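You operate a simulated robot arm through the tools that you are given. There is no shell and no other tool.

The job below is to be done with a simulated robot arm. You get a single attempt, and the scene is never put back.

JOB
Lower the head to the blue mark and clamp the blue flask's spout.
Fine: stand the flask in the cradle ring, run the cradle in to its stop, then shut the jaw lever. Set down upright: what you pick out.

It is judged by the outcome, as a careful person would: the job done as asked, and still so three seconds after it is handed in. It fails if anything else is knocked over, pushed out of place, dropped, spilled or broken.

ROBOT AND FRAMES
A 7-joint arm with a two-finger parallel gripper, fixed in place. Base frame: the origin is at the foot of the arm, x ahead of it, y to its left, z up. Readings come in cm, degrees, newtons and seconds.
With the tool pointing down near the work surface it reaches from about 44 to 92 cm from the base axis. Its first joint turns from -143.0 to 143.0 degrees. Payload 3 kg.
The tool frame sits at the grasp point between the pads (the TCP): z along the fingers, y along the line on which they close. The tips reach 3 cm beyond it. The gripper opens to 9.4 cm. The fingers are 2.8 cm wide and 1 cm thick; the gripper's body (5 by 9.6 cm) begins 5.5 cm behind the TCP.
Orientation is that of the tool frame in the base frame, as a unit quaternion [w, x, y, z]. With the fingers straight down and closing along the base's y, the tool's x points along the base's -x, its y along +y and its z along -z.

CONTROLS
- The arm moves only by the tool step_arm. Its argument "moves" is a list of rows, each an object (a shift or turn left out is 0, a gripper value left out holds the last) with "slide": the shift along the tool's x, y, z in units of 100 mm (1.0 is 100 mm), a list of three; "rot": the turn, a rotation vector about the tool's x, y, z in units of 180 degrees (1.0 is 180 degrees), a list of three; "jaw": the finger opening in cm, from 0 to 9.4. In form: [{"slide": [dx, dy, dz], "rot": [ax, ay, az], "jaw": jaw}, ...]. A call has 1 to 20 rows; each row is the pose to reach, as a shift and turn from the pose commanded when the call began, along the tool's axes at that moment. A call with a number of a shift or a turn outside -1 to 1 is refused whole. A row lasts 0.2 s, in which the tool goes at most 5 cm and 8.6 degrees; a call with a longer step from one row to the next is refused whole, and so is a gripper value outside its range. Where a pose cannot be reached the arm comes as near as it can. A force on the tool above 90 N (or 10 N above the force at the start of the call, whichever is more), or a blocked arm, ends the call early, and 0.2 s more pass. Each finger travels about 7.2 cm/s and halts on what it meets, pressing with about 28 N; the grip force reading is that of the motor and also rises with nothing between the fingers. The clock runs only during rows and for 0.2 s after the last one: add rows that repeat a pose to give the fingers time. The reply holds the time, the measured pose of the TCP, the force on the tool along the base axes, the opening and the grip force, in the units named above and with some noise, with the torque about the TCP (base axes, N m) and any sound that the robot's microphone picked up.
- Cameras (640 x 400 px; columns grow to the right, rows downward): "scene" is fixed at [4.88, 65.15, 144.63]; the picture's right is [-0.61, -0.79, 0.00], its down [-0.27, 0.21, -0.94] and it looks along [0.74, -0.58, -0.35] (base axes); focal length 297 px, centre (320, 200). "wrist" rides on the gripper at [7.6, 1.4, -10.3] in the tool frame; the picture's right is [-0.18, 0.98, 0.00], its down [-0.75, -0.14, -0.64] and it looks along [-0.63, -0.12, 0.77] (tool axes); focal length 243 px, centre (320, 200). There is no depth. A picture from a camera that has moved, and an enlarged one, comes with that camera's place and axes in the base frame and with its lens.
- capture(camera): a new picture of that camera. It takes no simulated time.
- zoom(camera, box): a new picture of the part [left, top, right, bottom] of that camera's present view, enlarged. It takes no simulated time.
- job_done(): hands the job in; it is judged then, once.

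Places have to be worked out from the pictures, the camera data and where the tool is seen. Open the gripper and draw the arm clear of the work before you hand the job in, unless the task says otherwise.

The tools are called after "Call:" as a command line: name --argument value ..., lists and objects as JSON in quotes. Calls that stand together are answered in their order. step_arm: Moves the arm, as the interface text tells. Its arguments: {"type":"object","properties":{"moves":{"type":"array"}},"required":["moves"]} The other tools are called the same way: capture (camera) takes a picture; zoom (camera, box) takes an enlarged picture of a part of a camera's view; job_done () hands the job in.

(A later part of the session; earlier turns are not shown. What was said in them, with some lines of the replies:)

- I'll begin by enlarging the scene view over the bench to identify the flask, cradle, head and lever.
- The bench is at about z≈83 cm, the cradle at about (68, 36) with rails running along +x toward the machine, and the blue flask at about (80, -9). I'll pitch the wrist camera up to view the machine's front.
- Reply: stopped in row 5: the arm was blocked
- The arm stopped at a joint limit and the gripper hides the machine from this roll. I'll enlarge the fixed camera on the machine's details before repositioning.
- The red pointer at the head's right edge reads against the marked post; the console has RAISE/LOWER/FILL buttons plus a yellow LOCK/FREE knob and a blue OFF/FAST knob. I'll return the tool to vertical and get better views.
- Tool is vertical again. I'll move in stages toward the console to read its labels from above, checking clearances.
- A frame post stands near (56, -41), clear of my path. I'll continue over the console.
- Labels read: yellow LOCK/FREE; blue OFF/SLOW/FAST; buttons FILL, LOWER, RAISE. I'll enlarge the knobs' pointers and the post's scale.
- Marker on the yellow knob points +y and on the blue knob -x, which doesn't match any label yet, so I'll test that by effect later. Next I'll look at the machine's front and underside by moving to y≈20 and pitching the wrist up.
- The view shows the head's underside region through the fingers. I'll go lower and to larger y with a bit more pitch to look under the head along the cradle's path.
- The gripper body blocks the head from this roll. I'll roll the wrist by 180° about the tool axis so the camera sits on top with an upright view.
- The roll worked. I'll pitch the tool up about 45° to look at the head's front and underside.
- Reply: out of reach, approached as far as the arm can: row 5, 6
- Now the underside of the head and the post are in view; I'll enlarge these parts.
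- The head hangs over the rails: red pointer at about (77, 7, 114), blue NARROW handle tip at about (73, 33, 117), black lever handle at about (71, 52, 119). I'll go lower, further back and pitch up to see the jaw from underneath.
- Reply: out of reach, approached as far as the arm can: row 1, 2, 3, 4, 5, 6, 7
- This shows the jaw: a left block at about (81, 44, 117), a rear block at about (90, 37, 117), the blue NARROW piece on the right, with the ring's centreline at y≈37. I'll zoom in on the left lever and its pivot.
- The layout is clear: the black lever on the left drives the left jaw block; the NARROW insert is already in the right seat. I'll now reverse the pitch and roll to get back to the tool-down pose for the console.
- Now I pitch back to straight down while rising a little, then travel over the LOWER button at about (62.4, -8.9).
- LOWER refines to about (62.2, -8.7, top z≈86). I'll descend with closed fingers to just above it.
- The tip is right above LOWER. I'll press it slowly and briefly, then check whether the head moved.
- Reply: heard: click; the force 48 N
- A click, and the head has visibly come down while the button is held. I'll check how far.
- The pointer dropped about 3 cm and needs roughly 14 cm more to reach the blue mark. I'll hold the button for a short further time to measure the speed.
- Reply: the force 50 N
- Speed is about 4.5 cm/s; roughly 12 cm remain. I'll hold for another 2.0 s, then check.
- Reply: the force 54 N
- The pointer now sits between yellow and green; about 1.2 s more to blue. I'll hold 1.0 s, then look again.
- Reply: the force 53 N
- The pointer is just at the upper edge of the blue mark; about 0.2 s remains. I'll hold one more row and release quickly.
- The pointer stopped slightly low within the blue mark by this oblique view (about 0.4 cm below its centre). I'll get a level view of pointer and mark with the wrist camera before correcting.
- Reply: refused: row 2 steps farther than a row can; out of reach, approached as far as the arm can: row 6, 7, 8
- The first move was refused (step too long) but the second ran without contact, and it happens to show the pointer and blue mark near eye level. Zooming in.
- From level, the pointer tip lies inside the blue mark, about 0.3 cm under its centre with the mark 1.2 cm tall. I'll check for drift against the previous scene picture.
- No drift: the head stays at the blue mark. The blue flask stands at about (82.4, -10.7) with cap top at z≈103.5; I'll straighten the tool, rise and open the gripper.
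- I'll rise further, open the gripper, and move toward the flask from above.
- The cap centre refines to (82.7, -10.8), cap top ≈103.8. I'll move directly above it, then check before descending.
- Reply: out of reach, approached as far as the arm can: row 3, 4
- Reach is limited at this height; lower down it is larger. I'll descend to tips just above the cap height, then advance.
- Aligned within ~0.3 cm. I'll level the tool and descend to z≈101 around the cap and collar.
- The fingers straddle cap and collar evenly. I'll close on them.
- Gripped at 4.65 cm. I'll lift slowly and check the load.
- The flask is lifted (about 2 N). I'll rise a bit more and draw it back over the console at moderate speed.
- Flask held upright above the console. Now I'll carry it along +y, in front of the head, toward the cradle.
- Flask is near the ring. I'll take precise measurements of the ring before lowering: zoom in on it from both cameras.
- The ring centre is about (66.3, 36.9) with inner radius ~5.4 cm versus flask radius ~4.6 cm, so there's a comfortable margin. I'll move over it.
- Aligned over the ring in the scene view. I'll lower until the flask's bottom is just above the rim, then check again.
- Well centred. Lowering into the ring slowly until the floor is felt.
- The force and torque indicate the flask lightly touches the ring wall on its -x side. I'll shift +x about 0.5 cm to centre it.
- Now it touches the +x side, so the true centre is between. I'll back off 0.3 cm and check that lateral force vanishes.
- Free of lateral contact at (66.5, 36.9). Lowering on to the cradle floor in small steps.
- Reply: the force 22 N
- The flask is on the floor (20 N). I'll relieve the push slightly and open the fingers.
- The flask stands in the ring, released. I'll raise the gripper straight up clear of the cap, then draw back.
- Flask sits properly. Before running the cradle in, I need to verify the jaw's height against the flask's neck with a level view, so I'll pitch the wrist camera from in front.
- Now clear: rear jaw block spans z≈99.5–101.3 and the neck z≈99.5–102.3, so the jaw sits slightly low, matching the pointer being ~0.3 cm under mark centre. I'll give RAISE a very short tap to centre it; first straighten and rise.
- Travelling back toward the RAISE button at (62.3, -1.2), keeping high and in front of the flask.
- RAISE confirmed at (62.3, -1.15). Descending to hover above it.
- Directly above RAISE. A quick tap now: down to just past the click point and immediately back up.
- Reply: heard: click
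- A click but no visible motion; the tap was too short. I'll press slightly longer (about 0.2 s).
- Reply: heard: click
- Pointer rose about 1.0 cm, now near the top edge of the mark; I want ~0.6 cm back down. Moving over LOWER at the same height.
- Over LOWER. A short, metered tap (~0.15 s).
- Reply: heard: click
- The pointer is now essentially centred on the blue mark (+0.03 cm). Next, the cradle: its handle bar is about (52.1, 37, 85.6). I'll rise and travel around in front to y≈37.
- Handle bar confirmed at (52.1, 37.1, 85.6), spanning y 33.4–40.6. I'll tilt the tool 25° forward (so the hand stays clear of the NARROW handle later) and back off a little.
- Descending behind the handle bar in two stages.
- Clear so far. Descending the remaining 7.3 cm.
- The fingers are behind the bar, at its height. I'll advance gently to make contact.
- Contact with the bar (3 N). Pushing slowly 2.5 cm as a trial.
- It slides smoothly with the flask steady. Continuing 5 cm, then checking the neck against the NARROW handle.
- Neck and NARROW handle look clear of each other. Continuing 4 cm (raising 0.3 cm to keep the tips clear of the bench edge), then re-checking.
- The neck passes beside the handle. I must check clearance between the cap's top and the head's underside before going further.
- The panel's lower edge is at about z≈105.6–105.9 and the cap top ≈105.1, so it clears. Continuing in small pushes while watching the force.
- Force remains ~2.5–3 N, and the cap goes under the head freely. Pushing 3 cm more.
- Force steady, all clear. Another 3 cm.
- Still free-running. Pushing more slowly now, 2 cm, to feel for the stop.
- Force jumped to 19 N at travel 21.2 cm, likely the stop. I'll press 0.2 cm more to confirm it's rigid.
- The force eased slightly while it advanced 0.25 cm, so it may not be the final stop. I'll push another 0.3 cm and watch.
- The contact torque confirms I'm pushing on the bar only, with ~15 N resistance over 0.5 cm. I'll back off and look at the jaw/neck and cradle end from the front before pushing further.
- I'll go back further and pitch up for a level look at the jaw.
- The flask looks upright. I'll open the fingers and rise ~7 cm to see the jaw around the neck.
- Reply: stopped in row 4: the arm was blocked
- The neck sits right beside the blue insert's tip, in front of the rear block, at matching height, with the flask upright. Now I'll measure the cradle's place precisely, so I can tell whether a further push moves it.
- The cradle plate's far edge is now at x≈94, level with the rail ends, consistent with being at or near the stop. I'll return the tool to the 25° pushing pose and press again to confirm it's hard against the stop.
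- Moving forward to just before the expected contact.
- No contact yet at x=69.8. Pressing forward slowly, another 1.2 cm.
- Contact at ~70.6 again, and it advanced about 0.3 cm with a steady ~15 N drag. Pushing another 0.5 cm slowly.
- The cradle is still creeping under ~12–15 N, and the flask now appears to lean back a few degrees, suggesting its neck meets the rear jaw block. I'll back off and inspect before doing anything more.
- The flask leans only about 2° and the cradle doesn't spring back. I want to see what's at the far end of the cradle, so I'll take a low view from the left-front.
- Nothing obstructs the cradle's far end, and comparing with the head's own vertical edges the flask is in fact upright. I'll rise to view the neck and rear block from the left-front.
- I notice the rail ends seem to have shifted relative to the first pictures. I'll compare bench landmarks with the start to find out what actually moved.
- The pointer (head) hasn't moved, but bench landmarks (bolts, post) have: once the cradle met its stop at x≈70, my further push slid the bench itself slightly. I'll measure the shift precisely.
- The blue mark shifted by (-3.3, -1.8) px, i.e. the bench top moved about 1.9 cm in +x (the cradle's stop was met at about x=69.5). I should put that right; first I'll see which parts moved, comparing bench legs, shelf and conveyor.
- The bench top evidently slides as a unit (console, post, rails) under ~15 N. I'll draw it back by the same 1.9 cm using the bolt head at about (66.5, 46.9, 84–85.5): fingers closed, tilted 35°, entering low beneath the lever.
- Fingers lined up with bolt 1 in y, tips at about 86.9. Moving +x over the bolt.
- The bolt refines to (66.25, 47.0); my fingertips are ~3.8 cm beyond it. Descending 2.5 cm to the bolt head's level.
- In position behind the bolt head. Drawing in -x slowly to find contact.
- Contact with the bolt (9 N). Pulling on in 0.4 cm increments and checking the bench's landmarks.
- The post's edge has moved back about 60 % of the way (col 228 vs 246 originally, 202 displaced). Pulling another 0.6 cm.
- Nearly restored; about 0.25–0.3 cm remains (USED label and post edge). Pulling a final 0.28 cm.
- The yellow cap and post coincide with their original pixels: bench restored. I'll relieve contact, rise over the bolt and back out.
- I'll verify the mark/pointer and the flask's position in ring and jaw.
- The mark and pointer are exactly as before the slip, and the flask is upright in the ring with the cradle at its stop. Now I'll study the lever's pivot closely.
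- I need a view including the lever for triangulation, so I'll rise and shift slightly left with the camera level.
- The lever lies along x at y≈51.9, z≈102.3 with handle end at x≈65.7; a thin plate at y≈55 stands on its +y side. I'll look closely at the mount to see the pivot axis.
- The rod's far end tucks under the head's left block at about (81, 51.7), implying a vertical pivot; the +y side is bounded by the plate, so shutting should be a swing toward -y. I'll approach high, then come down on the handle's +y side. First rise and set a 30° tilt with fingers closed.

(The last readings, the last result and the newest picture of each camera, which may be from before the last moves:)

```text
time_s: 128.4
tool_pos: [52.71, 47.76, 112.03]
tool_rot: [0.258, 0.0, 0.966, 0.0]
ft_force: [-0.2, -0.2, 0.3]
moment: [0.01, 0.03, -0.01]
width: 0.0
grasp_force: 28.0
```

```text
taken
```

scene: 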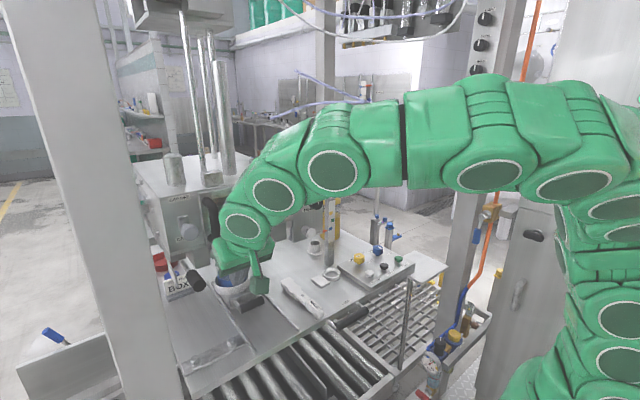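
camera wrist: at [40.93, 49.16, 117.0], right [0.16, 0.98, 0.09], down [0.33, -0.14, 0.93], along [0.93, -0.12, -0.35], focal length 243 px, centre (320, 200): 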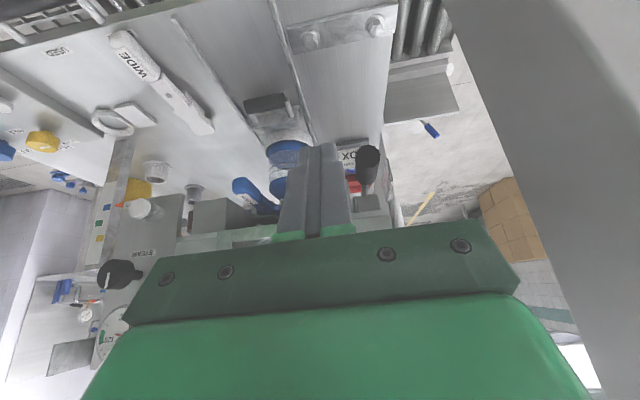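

I'll straddle the handle with the fingers open 5.5 cm rather than reach around it, which keeps the arm away from the frame post. Moving forward above it in two stages.

Call:
step_arm --moves '[{"slide": [-0.2, 0.05, 0.115], "jaw": 5.5}, {"slide": [-0.42, 0.12, 0.24]}, {"slide": [-0.606, 0.2, 0.35]}, {"slide": [-0.606, 0.2, 0.35]}]'

Call:
step_arm --moves '[{"slide": [-0.2, 0.05, 0.09]}, {"slide": [-0.4, 0.12, 0.18]}, {"slide": [-0.6, 0.18, 0.27]}, {"slide": [-0.72, 0.22, 0.32]}, {"slide": [-0.72, 0.22, 0.32]}]'

Call:
capture --camera "wrist"

Call:
capture --camera "scene"

```text
time_s: 129.4
tool_pos: [59.85, 49.78, 111.98]
tool_rot: [0.258, 0.0, 0.966, -0.001]
ft_force: [0.0, 0.6, 0.1]
moment: [-0.01, 0.03, 0.02]
width: 5.51
grasp_force: 0.1
```

```text
time_s: 130.6
tool_pos: [67.53, 51.96, 112.84]
tool_rot: [0.258, 0.0, 0.966, -0.001]
ft_force: [-0.1, -0.2, 0.3]
moment: [-0.03, -0.01, 0.02]
width: 5.53
grasp_force: 0.0
```

```text
taken
camera wrist: at [55.76, 53.45, 117.77], right [0.16, 0.98, 0.09], down [0.33, -0.14, 0.93], along [0.93, -0.12, -0.35], focal length 243 px, centre (320, 200)
```

wrist: 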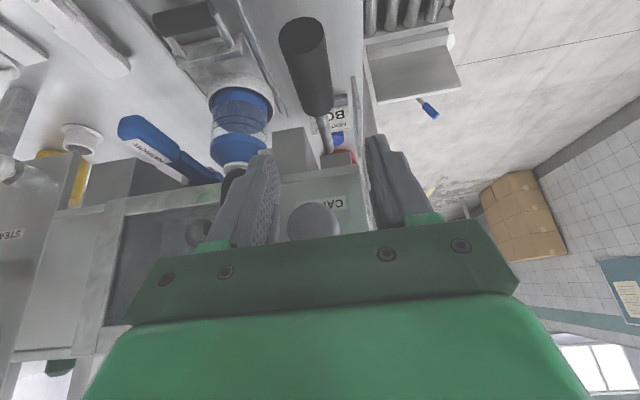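

```text
taken
```

scene: 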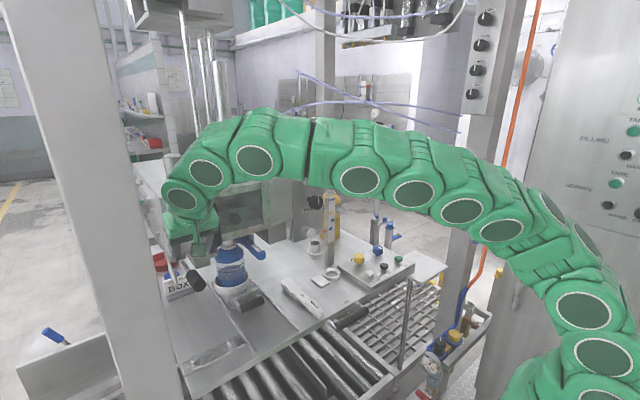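

The handle is centred between the fingers (y≈51.9), knob clear. Descending to straddle it.

Call:
step_arm --moves '[{"slide": [0.12, 0, 0.21]}, {"slide": [0.25, 0, 0.43]}, {"slide": [0.37, 0, 0.64]}, {"slide": [0.45, 0, 0.78]}, {"slide": [0.495, 0, 0.857]}, {"slide": [0.495, 0, 0.857]}]'

Call:
capture --camera "wrist"

Call:
zoom --camera "scene" --box '[150, 210, 278, 310]'

```text
time_s: 132.0
tool_pos: [67.64, 52.2, 102.92]
tool_rot: [0.259, 0.0, 0.966, 0.0]
ft_force: [-0.4, 0.3, 0.0]
moment: [0.01, -0.03, 0.02]
width: 5.5
grasp_force: 0.0
```

```text
taken
camera wrist: at [55.73, 53.58, 107.96], right [0.16, 0.98, 0.09], down [0.33, -0.14, 0.93], along [0.93, -0.12, -0.35], focal length 243 px, centre (320, 200)
```

wrist: 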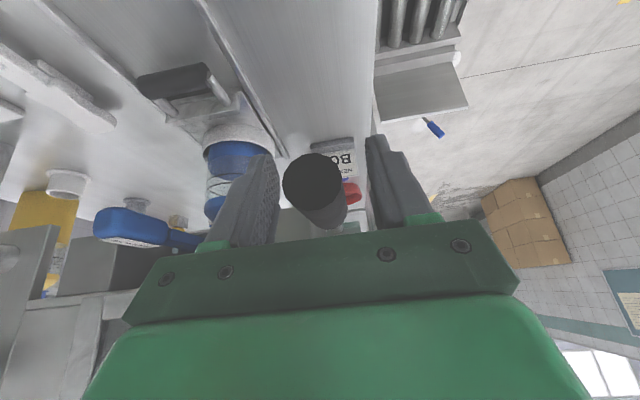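

```text
4.00 times, centred on (214, 260) of scene
camera zoom: at [4.88, 65.15, 144.63], right [-0.61, -0.79, 0.0], down [-0.27, 0.21, -0.94], along [0.74, -0.58, -0.35], focal length 1188 px, centre (744, -40)
```

zoom: 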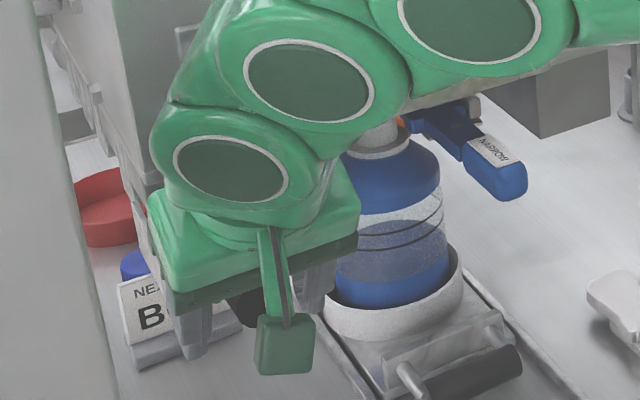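

The fingers straddle the handle. Now a gentle move toward -y to make contact and test the swing.

Call:
step_arm --moves '[{"slide": [0, -0.06, 0]}, {"slide": [0, -0.12, 0]}, {"slide": [0, -0.17, 0]}, {"slide": [0, -0.21, 0]}, {"slide": [0, -0.25, 0]}]'

Call:
capture --camera "wrist"

```text
time_s: 133.2
tool_pos: [67.43, 49.86, 102.8]
tool_rot: [0.258, -0.001, 0.966, 0.0]
ft_force: [0.9, 34.5, -20.0]
moment: [-0.83, -0.28, -0.38]
width: 7.48
grasp_force: 17.2
```

```text
taken
camera wrist: at [55.64, 51.25, 107.87], right [0.16, 0.98, 0.09], down [0.33, -0.14, 0.93], along [0.93, -0.12, -0.35], focal length 243 px, centre (320, 200)
```

wrist: 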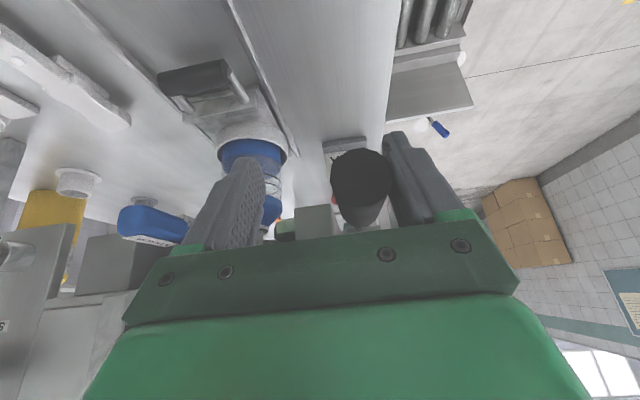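

34 N with the lever unmoved (the fingers were pushed open): it doesn't swing sideways. I'll back off at once; the plate alongside suggests it swings in the vertical plane.

Call:
step_arm --moves '[{"slide": [0, 0.1, 0]}, {"slide": [0, 0.21, 0], "jaw": 5.5}, {"slide": [0, 0.21, 0], "jaw": 5.5}]'

Call:
capture --camera "wrist"

Call:
zoom --camera "scene" --box '[310, 205, 358, 235]'

```text
time_s: 134.0
tool_pos: [67.69, 51.58, 102.99]
tool_rot: [0.259, 0.001, 0.966, 0.0]
ft_force: [0.5, 0.3, 0.0]
moment: [0.0, -0.04, 0.04]
width: 5.5
grasp_force: 0.0
```

```text
taken
camera wrist: at [55.79, 53.03, 108.0], right [0.16, 0.98, 0.09], down [0.33, -0.14, 0.93], along [0.93, -0.12, -0.35], focal length 243 px, centre (320, 200)
```

wrist: 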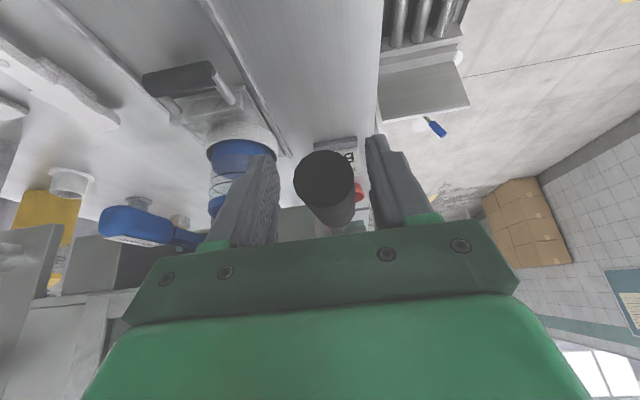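

```text
13.33 times, centred on (334, 220) of scene
camera zoom: at [4.88, 65.15, 144.63], right [-0.61, -0.79, 0.0], down [-0.27, 0.21, -0.94], along [0.74, -0.58, -0.35], focal length 3960 px, centre (133, -67)
```

zoom: 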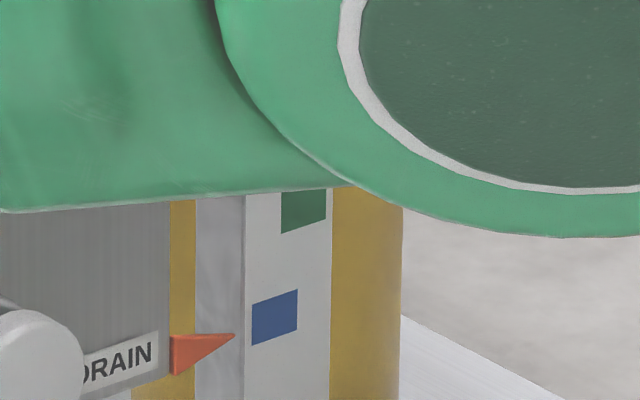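

The lever is unmoved and the pointer is unchanged. I'll rise, close the fingers and come down on top of the handle near its end.

Call:
step_arm --moves '[{"slide": [-0.1, 0.01, -0.17]}, {"slide": [-0.25, 0.02, -0.43]}, {"slide": [-0.375, 0.02, -0.65]}, {"slide": [-0.4, 0.02, -0.65], "jaw": 0}, {"slide": [-0.4, 0.02, -0.65]}, {"slide": [-0.4, 0.02, -0.65]}]'

Call:
capture --camera "wrist"

```text
time_s: 135.4
tool_pos: [67.67, 52.0, 110.5]
tool_rot: [0.258, 0.0, 0.966, 0.0]
ft_force: [-0.3, -0.6, -0.1]
moment: [-0.01, -0.04, 0.01]
width: 0.0
grasp_force: 28.2
```

```text
taken
camera wrist: at [55.92, 53.38, 115.54], right [0.16, 0.98, 0.09], down [0.33, -0.14, 0.93], along [0.93, -0.12, -0.35], focal length 243 px, centre (320, 200)
```

wrist: 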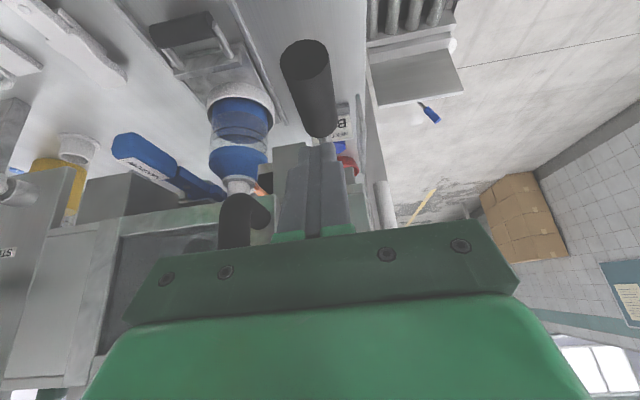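

Above the handle. Descending slowly to contact.

Call:
step_arm --moves '[{"slide": [0.05, 0, 0.087]}, {"slide": [0.1, 0, 0.173]}, {"slide": [0.15, 0, 0.26]}, {"slide": [0.175, 0, 0.303]}, {"slide": [0.2, 0, 0.346]}]'

```text
time_s: 136.6
tool_pos: [67.84, 51.86, 106.49]
tool_rot: [0.258, 0.0, 0.966, -0.001]
ft_force: [0.2, 0.3, 0.1]
moment: [0.0, -0.02, -0.04]
width: 0.01
grasp_force: 28.0
```

Call:
step_arm --moves '[{"slide": [0.02, 0, 0.035]}, {"slide": [0.04, 0, 0.07]}, {"slide": [0.06, 0, 0.104]}, {"slide": [0.08, 0, 0.139]}, {"slide": [0.1, 0, 0.173]}]'

Call:
capture --camera "wrist"

```text
time_s: 137.8
tool_pos: [67.79, 51.99, 104.47]
tool_rot: [0.259, 0.001, 0.966, 0.0]
ft_force: [0.1, -0.4, 0.8]
moment: [0.03, 0.01, 0.01]
width: 0.02
grasp_force: 28.3
```

```text
taken
camera wrist: at [55.91, 53.3, 109.49], right [0.16, 0.98, 0.09], down [0.33, -0.14, 0.93], along [0.93, -0.12, -0.35], focal length 243 px, centre (320, 200)
```

wrist: 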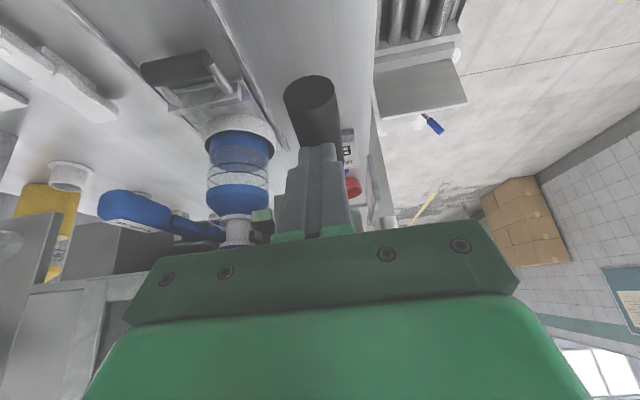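

No force, yet the handle's end now appears lower (z≈99.7): the lever is yielding downward. I'll check from the scene camera.

Call:
zoom --camera "scene" --box '[150, 210, 278, 310]'

```text
4.00 times, centred on (214, 260) of scene
camera zoom: at [4.88, 65.15, 144.63], right [-0.61, -0.79, 0.0], down [-0.27, 0.21, -0.94], along [0.74, -0.58, -0.35], focal length 1188 px, centre (744, -40)
```

zoom: 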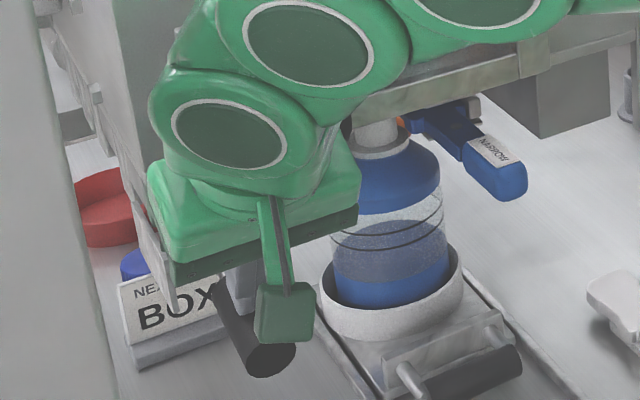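

The lever does swing down easily. I'll follow its arc downward step by step, watching force and the jaw.

Call:
step_arm --moves '[{"slide": [0.035, 0, 0.06]}, {"slide": [0.07, 0, 0.12]}, {"slide": [0.105, 0, 0.18]}, {"slide": [0.15, 0, 0.26]}]'

Call:
step_arm --moves '[{"slide": [0, 0, 0.08]}, {"slide": [0.01, 0, 0.17]}, {"slide": [0.02, 0, 0.26]}, {"slide": [0.03, 0, 0.35]}, {"slide": [0.05, 0, 0.43]}]'

Call:
capture --camera "wrist"

Call:
capture --camera "scene"

```text
time_s: 138.8
tool_pos: [67.71, 51.85, 101.43]
tool_rot: [0.258, 0.0, 0.966, -0.001]
ft_force: [-0.8, 0.0, 0.5]
moment: [-0.01, 0.02, -0.04]
width: 0.02
grasp_force: 27.8
```

```text
time_s: 140.0
tool_pos: [69.51, 51.97, 97.56]
tool_rot: [0.26, 0.0, 0.966, 0.001]
ft_force: [-0.6, -0.7, 0.6]
moment: [-0.01, -0.01, -0.03]
width: 0.0
grasp_force: 28.1
```

```text
taken
camera wrist: at [57.7, 53.31, 102.56], right [0.16, 0.98, 0.09], down [0.33, -0.14, 0.93], along [0.93, -0.12, -0.35], focal length 243 px, centre (320, 200)
```

wrist: 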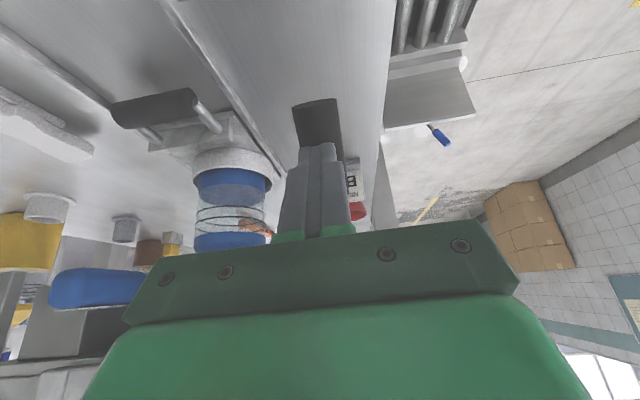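

```text
taken
```

scene: 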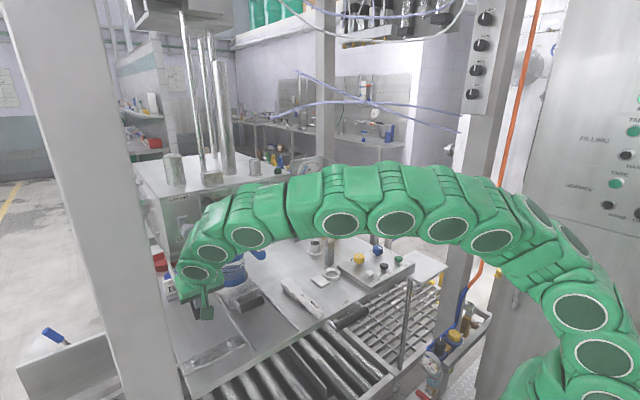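

The lever keeps following with negligible force. Continuing along the arc.

Call:
step_arm --moves '[{"slide": [-0.015, 0, 0.08]}, {"slide": [-0.03, 0, 0.17]}, {"slide": [-0.05, 0, 0.26]}, {"slide": [-0.07, 0, 0.34]}, {"slide": [-0.091, 0, 0.422]}]'

Call:
capture --camera "wrist"

Call:
zoom --camera "scene" --box '[150, 210, 278, 310]'

```text
time_s: 140.8
tool_pos: [70.64, 51.91, 96.23]
tool_rot: [0.258, 0.0, 0.966, -0.001]
ft_force: [-48.2, -28.4, 33.1]
moment: [-0.42, -0.02, -0.87]
width: 0.0
grasp_force: 27.7
stopped in row 3: the force on the tool passed its limit at 118 N (the readings are from after the stop); the commanded pose is now the measured one
```

```text
taken
camera wrist: at [58.86, 53.37, 101.18], right [0.16, 0.98, 0.09], down [0.33, -0.14, 0.93], along [0.93, -0.12, -0.35], focal length 243 px, centre (320, 200)
```

wrist: 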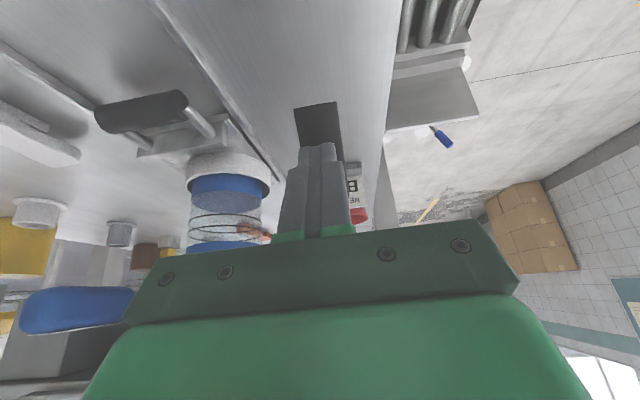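

```text
4.00 times, centred on (214, 260) of scene
camera zoom: at [4.88, 65.15, 144.63], right [-0.61, -0.79, 0.0], down [-0.27, 0.21, -0.94], along [0.74, -0.58, -0.35], focal length 1188 px, centre (744, -40)
```

zoom: 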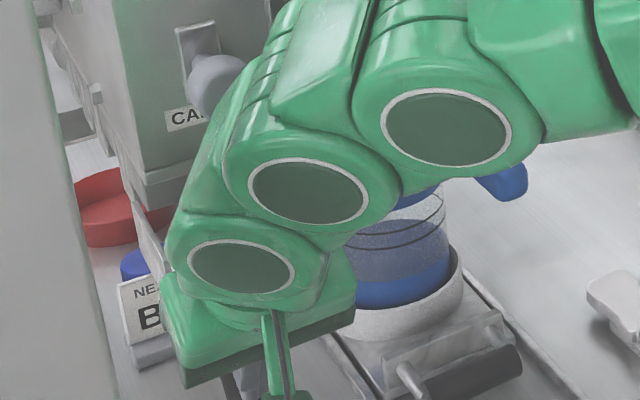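

The lever came up hard against its end (118 N). I'll ease off immediately and then look at the jaw.

Call:
step_arm --moves '[{"slide": [0, 0, -0.1]}, {"slide": [0.05, 0, -0.3]}, {"slide": [0.15, 0, -0.5]}, {"slide": [0.3, 0, -0.7]}, {"slide": [0.3, 0, -0.7]}]'

Call:
capture --camera "wrist"

Call:
capture --camera "scene"

```text
time_s: 141.9
tool_pos: [64.65, 52.02, 100.5]
tool_rot: [0.257, 0.001, 0.966, -0.002]
ft_force: [0.4, -0.1, 0.2]
moment: [-0.02, -0.01, -0.01]
width: 0.0
grasp_force: 28.0
```

```text
taken
camera wrist: at [52.82, 53.47, 105.49], right [0.16, 0.98, 0.09], down [0.33, -0.14, 0.93], along [0.93, -0.12, -0.35], focal length 243 px, centre (320, 200)
```

wrist: 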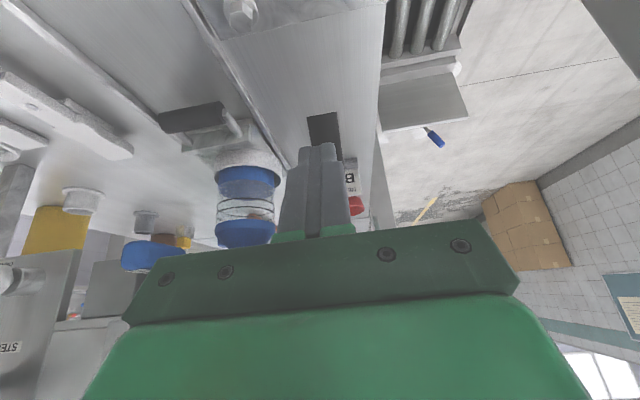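

```text
taken
```

scene: 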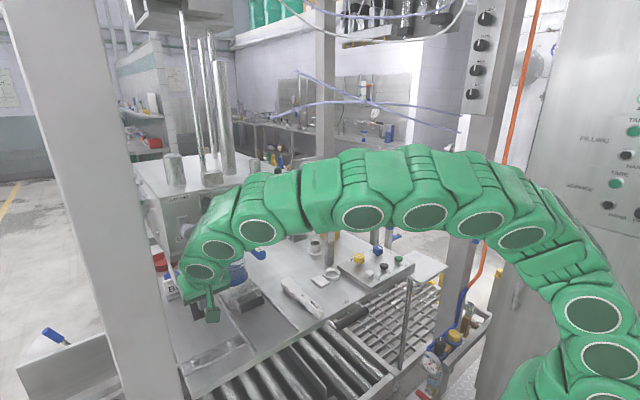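

I'll retreat further and take the level front view of the jaw.

Call:
step_arm --moves '[{"slide": [0.25, -0.1, -0.14]}, {"slide": [0.5, -0.2, -0.29]}, {"slide": [0.75, -0.3, -0.43]}, {"slide": [0.95, -0.4, -0.55]}, {"slide": [0.95, -0.4, -0.55]}]'

Call:
step_arm --moves '[{"slide": [0.03, -0.05, 0.05], "rot": [0, -0.04, 0], "jaw": 9.4}, {"slide": [0.06, -0.1, 0.1], "rot": [0, -0.08, 0]}, {"slide": [0.1, -0.1, 0.17], "rot": [0, -0.11, 0]}, {"slide": [0.1, -0.1, 0.17], "rot": [0, -0.11, 0]}]'

Call:
capture --camera "wrist"

Call:
zoom --camera "wrist" --box '[220, 130, 412, 250]'

Call:
zoom --camera "scene" --box '[150, 200, 278, 320]'

```text
time_s: 143.2
tool_pos: [53.89, 48.06, 100.47]
tool_rot: [0.258, 0.0, 0.966, -0.001]
ft_force: [-0.1, 0.2, 0.0]
moment: [-0.02, 0.02, 0.01]
width: 0.02
grasp_force: 28.0
```

```text
time_s: 144.2
tool_pos: [53.65, 46.96, 98.59]
tool_rot: [0.421, -0.001, 0.907, 0.0]
ft_force: [0.1, 0.0, -0.5]
moment: [0.01, 0.0, 0.0]
width: 9.43
grasp_force: 0.0
```

```text
taken
camera wrist: at [40.89, 48.41, 99.32], right [0.12, 0.98, 0.14], down [0.0, -0.14, 0.99], along [0.99, -0.12, -0.01], focal length 243 px, centre (320, 200)
```

wrist: 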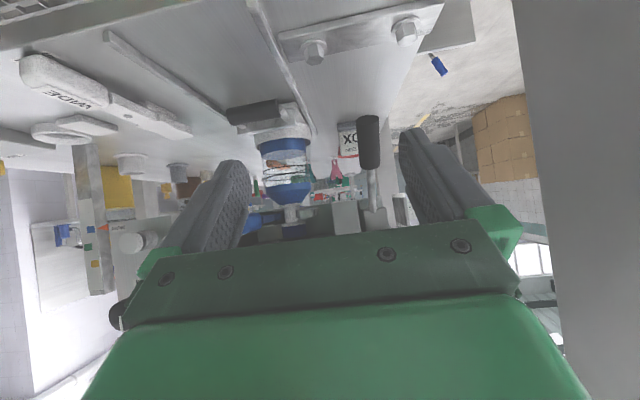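

```text
3.33 times, centred on (316, 190) of wrist
camera zoom: at [40.89, 48.41, 99.32], right [0.12, 0.98, 0.14], down [0.0, -0.14, 0.99], along [0.99, -0.12, -0.01], focal length 809 px, centre (333, 233)
```

zoom: 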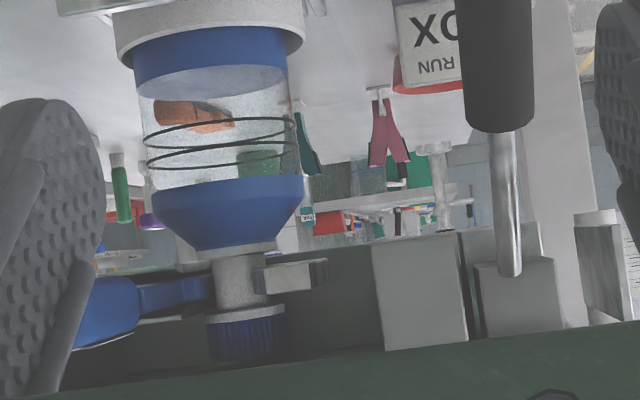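

```text
3.33 times, centred on (214, 260) of scene
camera zoom: at [4.88, 65.15, 144.63], right [-0.61, -0.79, 0.0], down [-0.27, 0.21, -0.94], along [0.74, -0.58, -0.35], focal length 990 px, centre (673, 0)
```

zoom: 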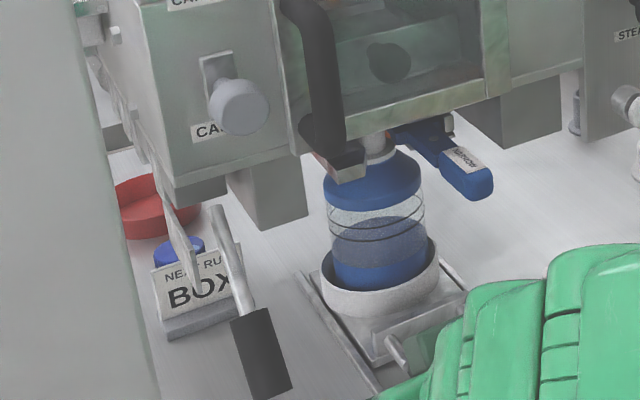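

The lever is down and the moving jaw block now presses against the neck opposite the insert. Zooming in to verify the clamp.

Call:
zoom --camera "wrist" --box '[260, 190, 340, 240]'

Call:
zoom --camera "scene" --box '[204, 230, 252, 270]'

Call:
zoom --camera "scene" --box '[310, 205, 358, 235]'

```text
8.00 times, centred on (300, 215) of wrist
camera zoom: at [40.89, 48.41, 99.32], right [0.12, 0.98, 0.14], down [0.0, -0.14, 0.99], along [0.99, -0.12, -0.01], focal length 1941 px, centre (480, 80)
```

zoom: 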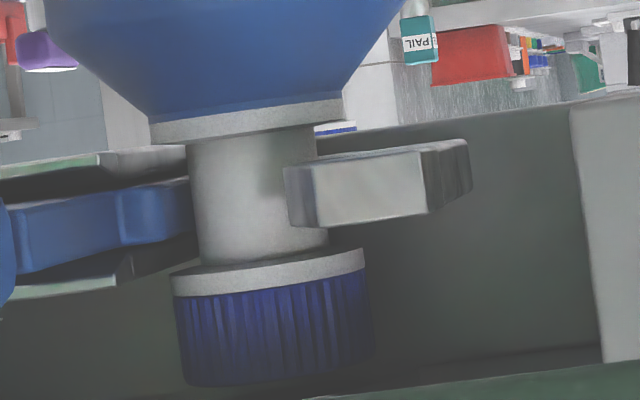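

```text
10.00 times, centred on (228, 250) of scene
camera zoom: at [4.88, 65.15, 144.63], right [-0.61, -0.79, 0.0], down [-0.27, 0.21, -0.94], along [0.74, -0.58, -0.35], focal length 2970 px, centre (1240, -300)
```

zoom: 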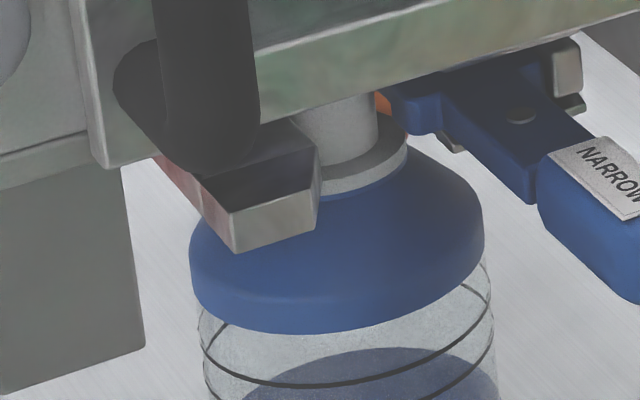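

```text
13.33 times, centred on (334, 220) of scene
camera zoom: at [4.88, 65.15, 144.63], right [-0.61, -0.79, 0.0], down [-0.27, 0.21, -0.94], along [0.74, -0.58, -0.35], focal length 3960 px, centre (133, -67)
```

zoom: 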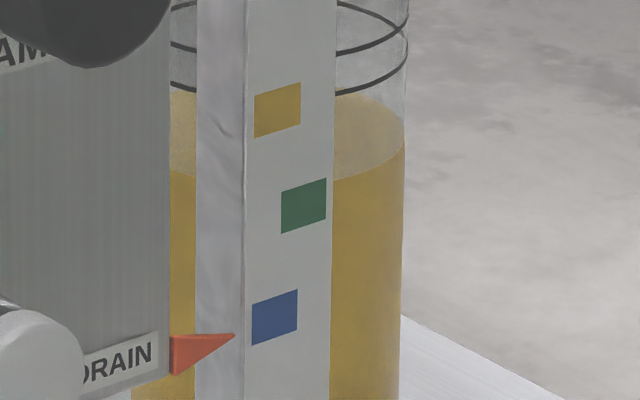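

The neck is held between the insert's tip and the moving block, the lever stays shut, the pointer is at the blue mark, and bench marks match the start. I'll now withdraw the arm: straighten, rise and move clear with the gripper open.

Call:
step_arm --moves '[{"slide": [-0.1, 0, -0.15], "rot": [0, 0.04, 0]}, {"slide": [-0.22, 0, -0.32], "rot": [0, 0.085, 0]}, {"slide": [-0.35, 0, -0.5], "rot": [0, 0.13, 0]}, {"slide": [-0.48, 0, -0.69], "rot": [0, 0.175, 0]}, {"slide": [-0.58, 0, -0.84], "rot": [0, 0.22, 0]}, {"slide": [-0.65, 0, -0.94], "rot": [0, 0.265, 0]}, {"slide": [-0.65, 0, -0.94], "rot": [0, 0.276, 0]}]'

Call:
step_arm --moves '[{"slide": [0.1, -0.4, -0.2]}, {"slide": [0.2, -0.8, -0.4]}, {"slide": [0.2, -1.0, -0.6]}, {"slide": [0.2, -1.0, -0.8]}, {"slide": [0.2, -1.0, -0.8]}]'

Call:
step_arm --moves '[{"slide": [0, -0.4, -0.2]}, {"slide": [0, -0.8, -0.4]}, {"slide": [0, -1.0, -0.6]}, {"slide": [0, -1.0, -0.8]}, {"slide": [0, -1.0, -0.8]}]'

Call:
capture --camera "scene"

Call:
capture --camera "wrist"

```text
time_s: 145.8
tool_pos: [50.77, 47.02, 109.71]
tool_rot: [-0.001, 0.0, 1.0, -0.002]
ft_force: [-0.5, -0.3, 0.5]
moment: [-0.05, -0.01, -0.01]
width: 9.4
grasp_force: 0.0
```

```text
time_s: 146.9
tool_pos: [48.86, 37.17, 117.76]
tool_rot: [0.0, 0.0, 1.0, -0.001]
ft_force: [0.1, -0.8, 0.2]
moment: [0.03, -0.02, 0.0]
width: 9.4
grasp_force: 0.0
```

```text
time_s: 148.2
tool_pos: [48.65, 27.23, 125.77]
tool_rot: [0.001, 0.0, 1.0, 0.0]
ft_force: [0.2, -0.5, -0.5]
moment: [0.02, 0.01, -0.02]
width: 9.4
grasp_force: 0.0
```

```text
taken
```

scene: 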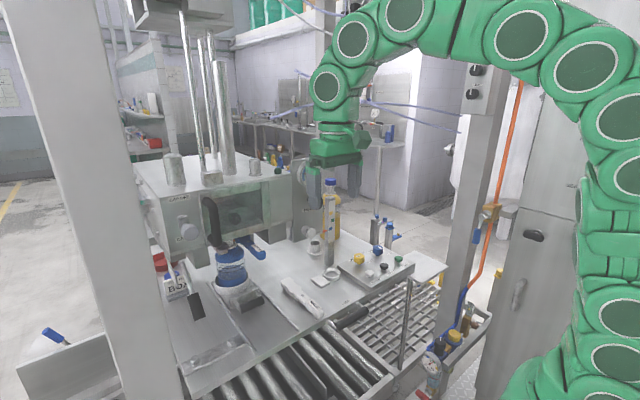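

```text
taken
camera wrist: at [40.94, 28.61, 135.85], right [0.18, 0.98, 0.0], down [0.75, -0.14, 0.64], along [0.63, -0.12, -0.77], focal length 243 px, centre (320, 200)
```

wrist: 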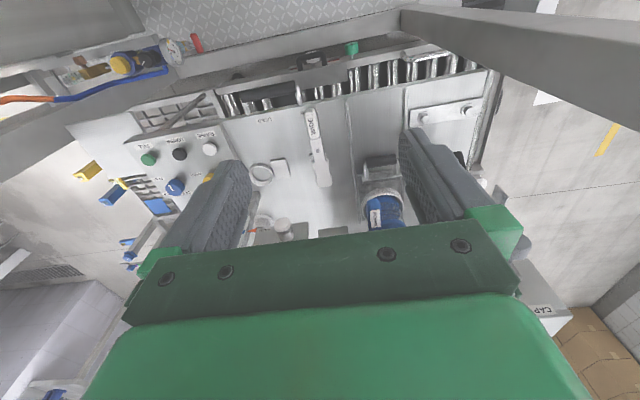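

The arm is clear. One last comparison of bench landmarks and lever with enlarged scene views.

Call:
zoom --camera "scene" --box '[180, 280, 340, 380]'

Call:
zoom --camera "scene" --box '[335, 225, 431, 285]'

Call:
zoom --camera "scene" --box '[150, 200, 278, 320]'

```text
4.00 times, centred on (260, 330) of scene
camera zoom: at [4.88, 65.15, 144.63], right [-0.61, -0.79, 0.0], down [-0.27, 0.21, -0.94], along [0.74, -0.58, -0.35], focal length 1188 px, centre (560, -320)
```

zoom: 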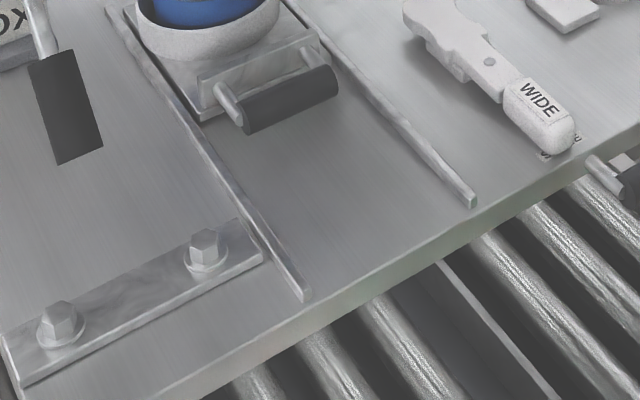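

```text
6.67 times, centred on (383, 255) of scene
camera zoom: at [4.88, 65.15, 144.63], right [-0.61, -0.79, 0.0], down [-0.27, 0.21, -0.94], along [0.74, -0.58, -0.35], focal length 1980 px, centre (-100, -167)
```

zoom: 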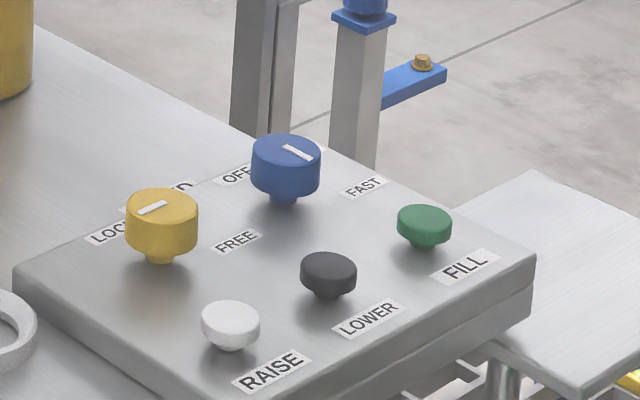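

```text
3.33 times, centred on (214, 260) of scene
camera zoom: at [4.88, 65.15, 144.63], right [-0.61, -0.79, 0.0], down [-0.27, 0.21, -0.94], along [0.74, -0.58, -0.35], focal length 990 px, centre (673, 0)
```

zoom: 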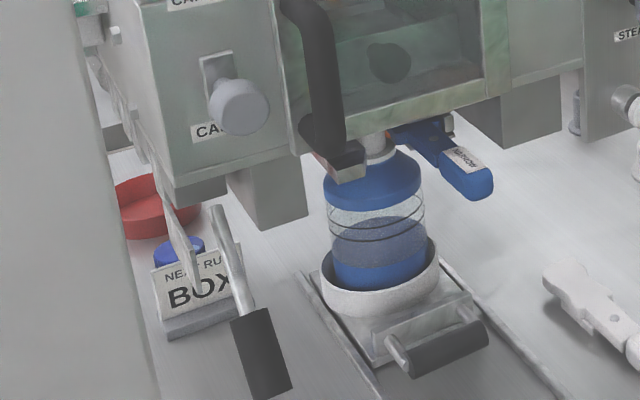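

Bolts, console, WIDE lever and post all match their starting pixels; the head is at the blue mark, the flask stands upright in the cradle at its stop, and the jaw lever is shut on its neck. Handing in.

Call:
job_done

```text
The job is handed in.
```

The blue flask's neck is clamped in the jaw, with the head at the blue mark and the cradle run in to its stop. The result was not shown to me after I handed it in. The arm is clear of the work with the gripper open.

- **Head:** The pointer sits within about 0.1 cm of the centre of the blue mark. I overshot slightly with LOWER and corrected with short taps of RAISE and LOWER. I did not touch the yellow and blue knobs.
- **Flask:** It stands upright in the cradle ring. Its neck is held between the NARROW insert already fitted in the head and the moving jaw block.
- **Lever:** I first pushed it sideways, which was wrong. It did not move, and I backed off at 34 N. It swings downward, and it stopped hard at the bottom with a brief 118 N.

**Bench moved and put back:** I kept pushing after the cradle reached its stop, and that slid the whole bench top about 1.9 cm. I drew it back using a bolt head. The post, console, bolts and WIDE lever now match their starting positions in the pictures to within about 0.1–0.2 cm. I saw nothing on the bench tip over or spill.

I judged the cradle to be at its stop from the pictures and did not push it again after moving the bench back.
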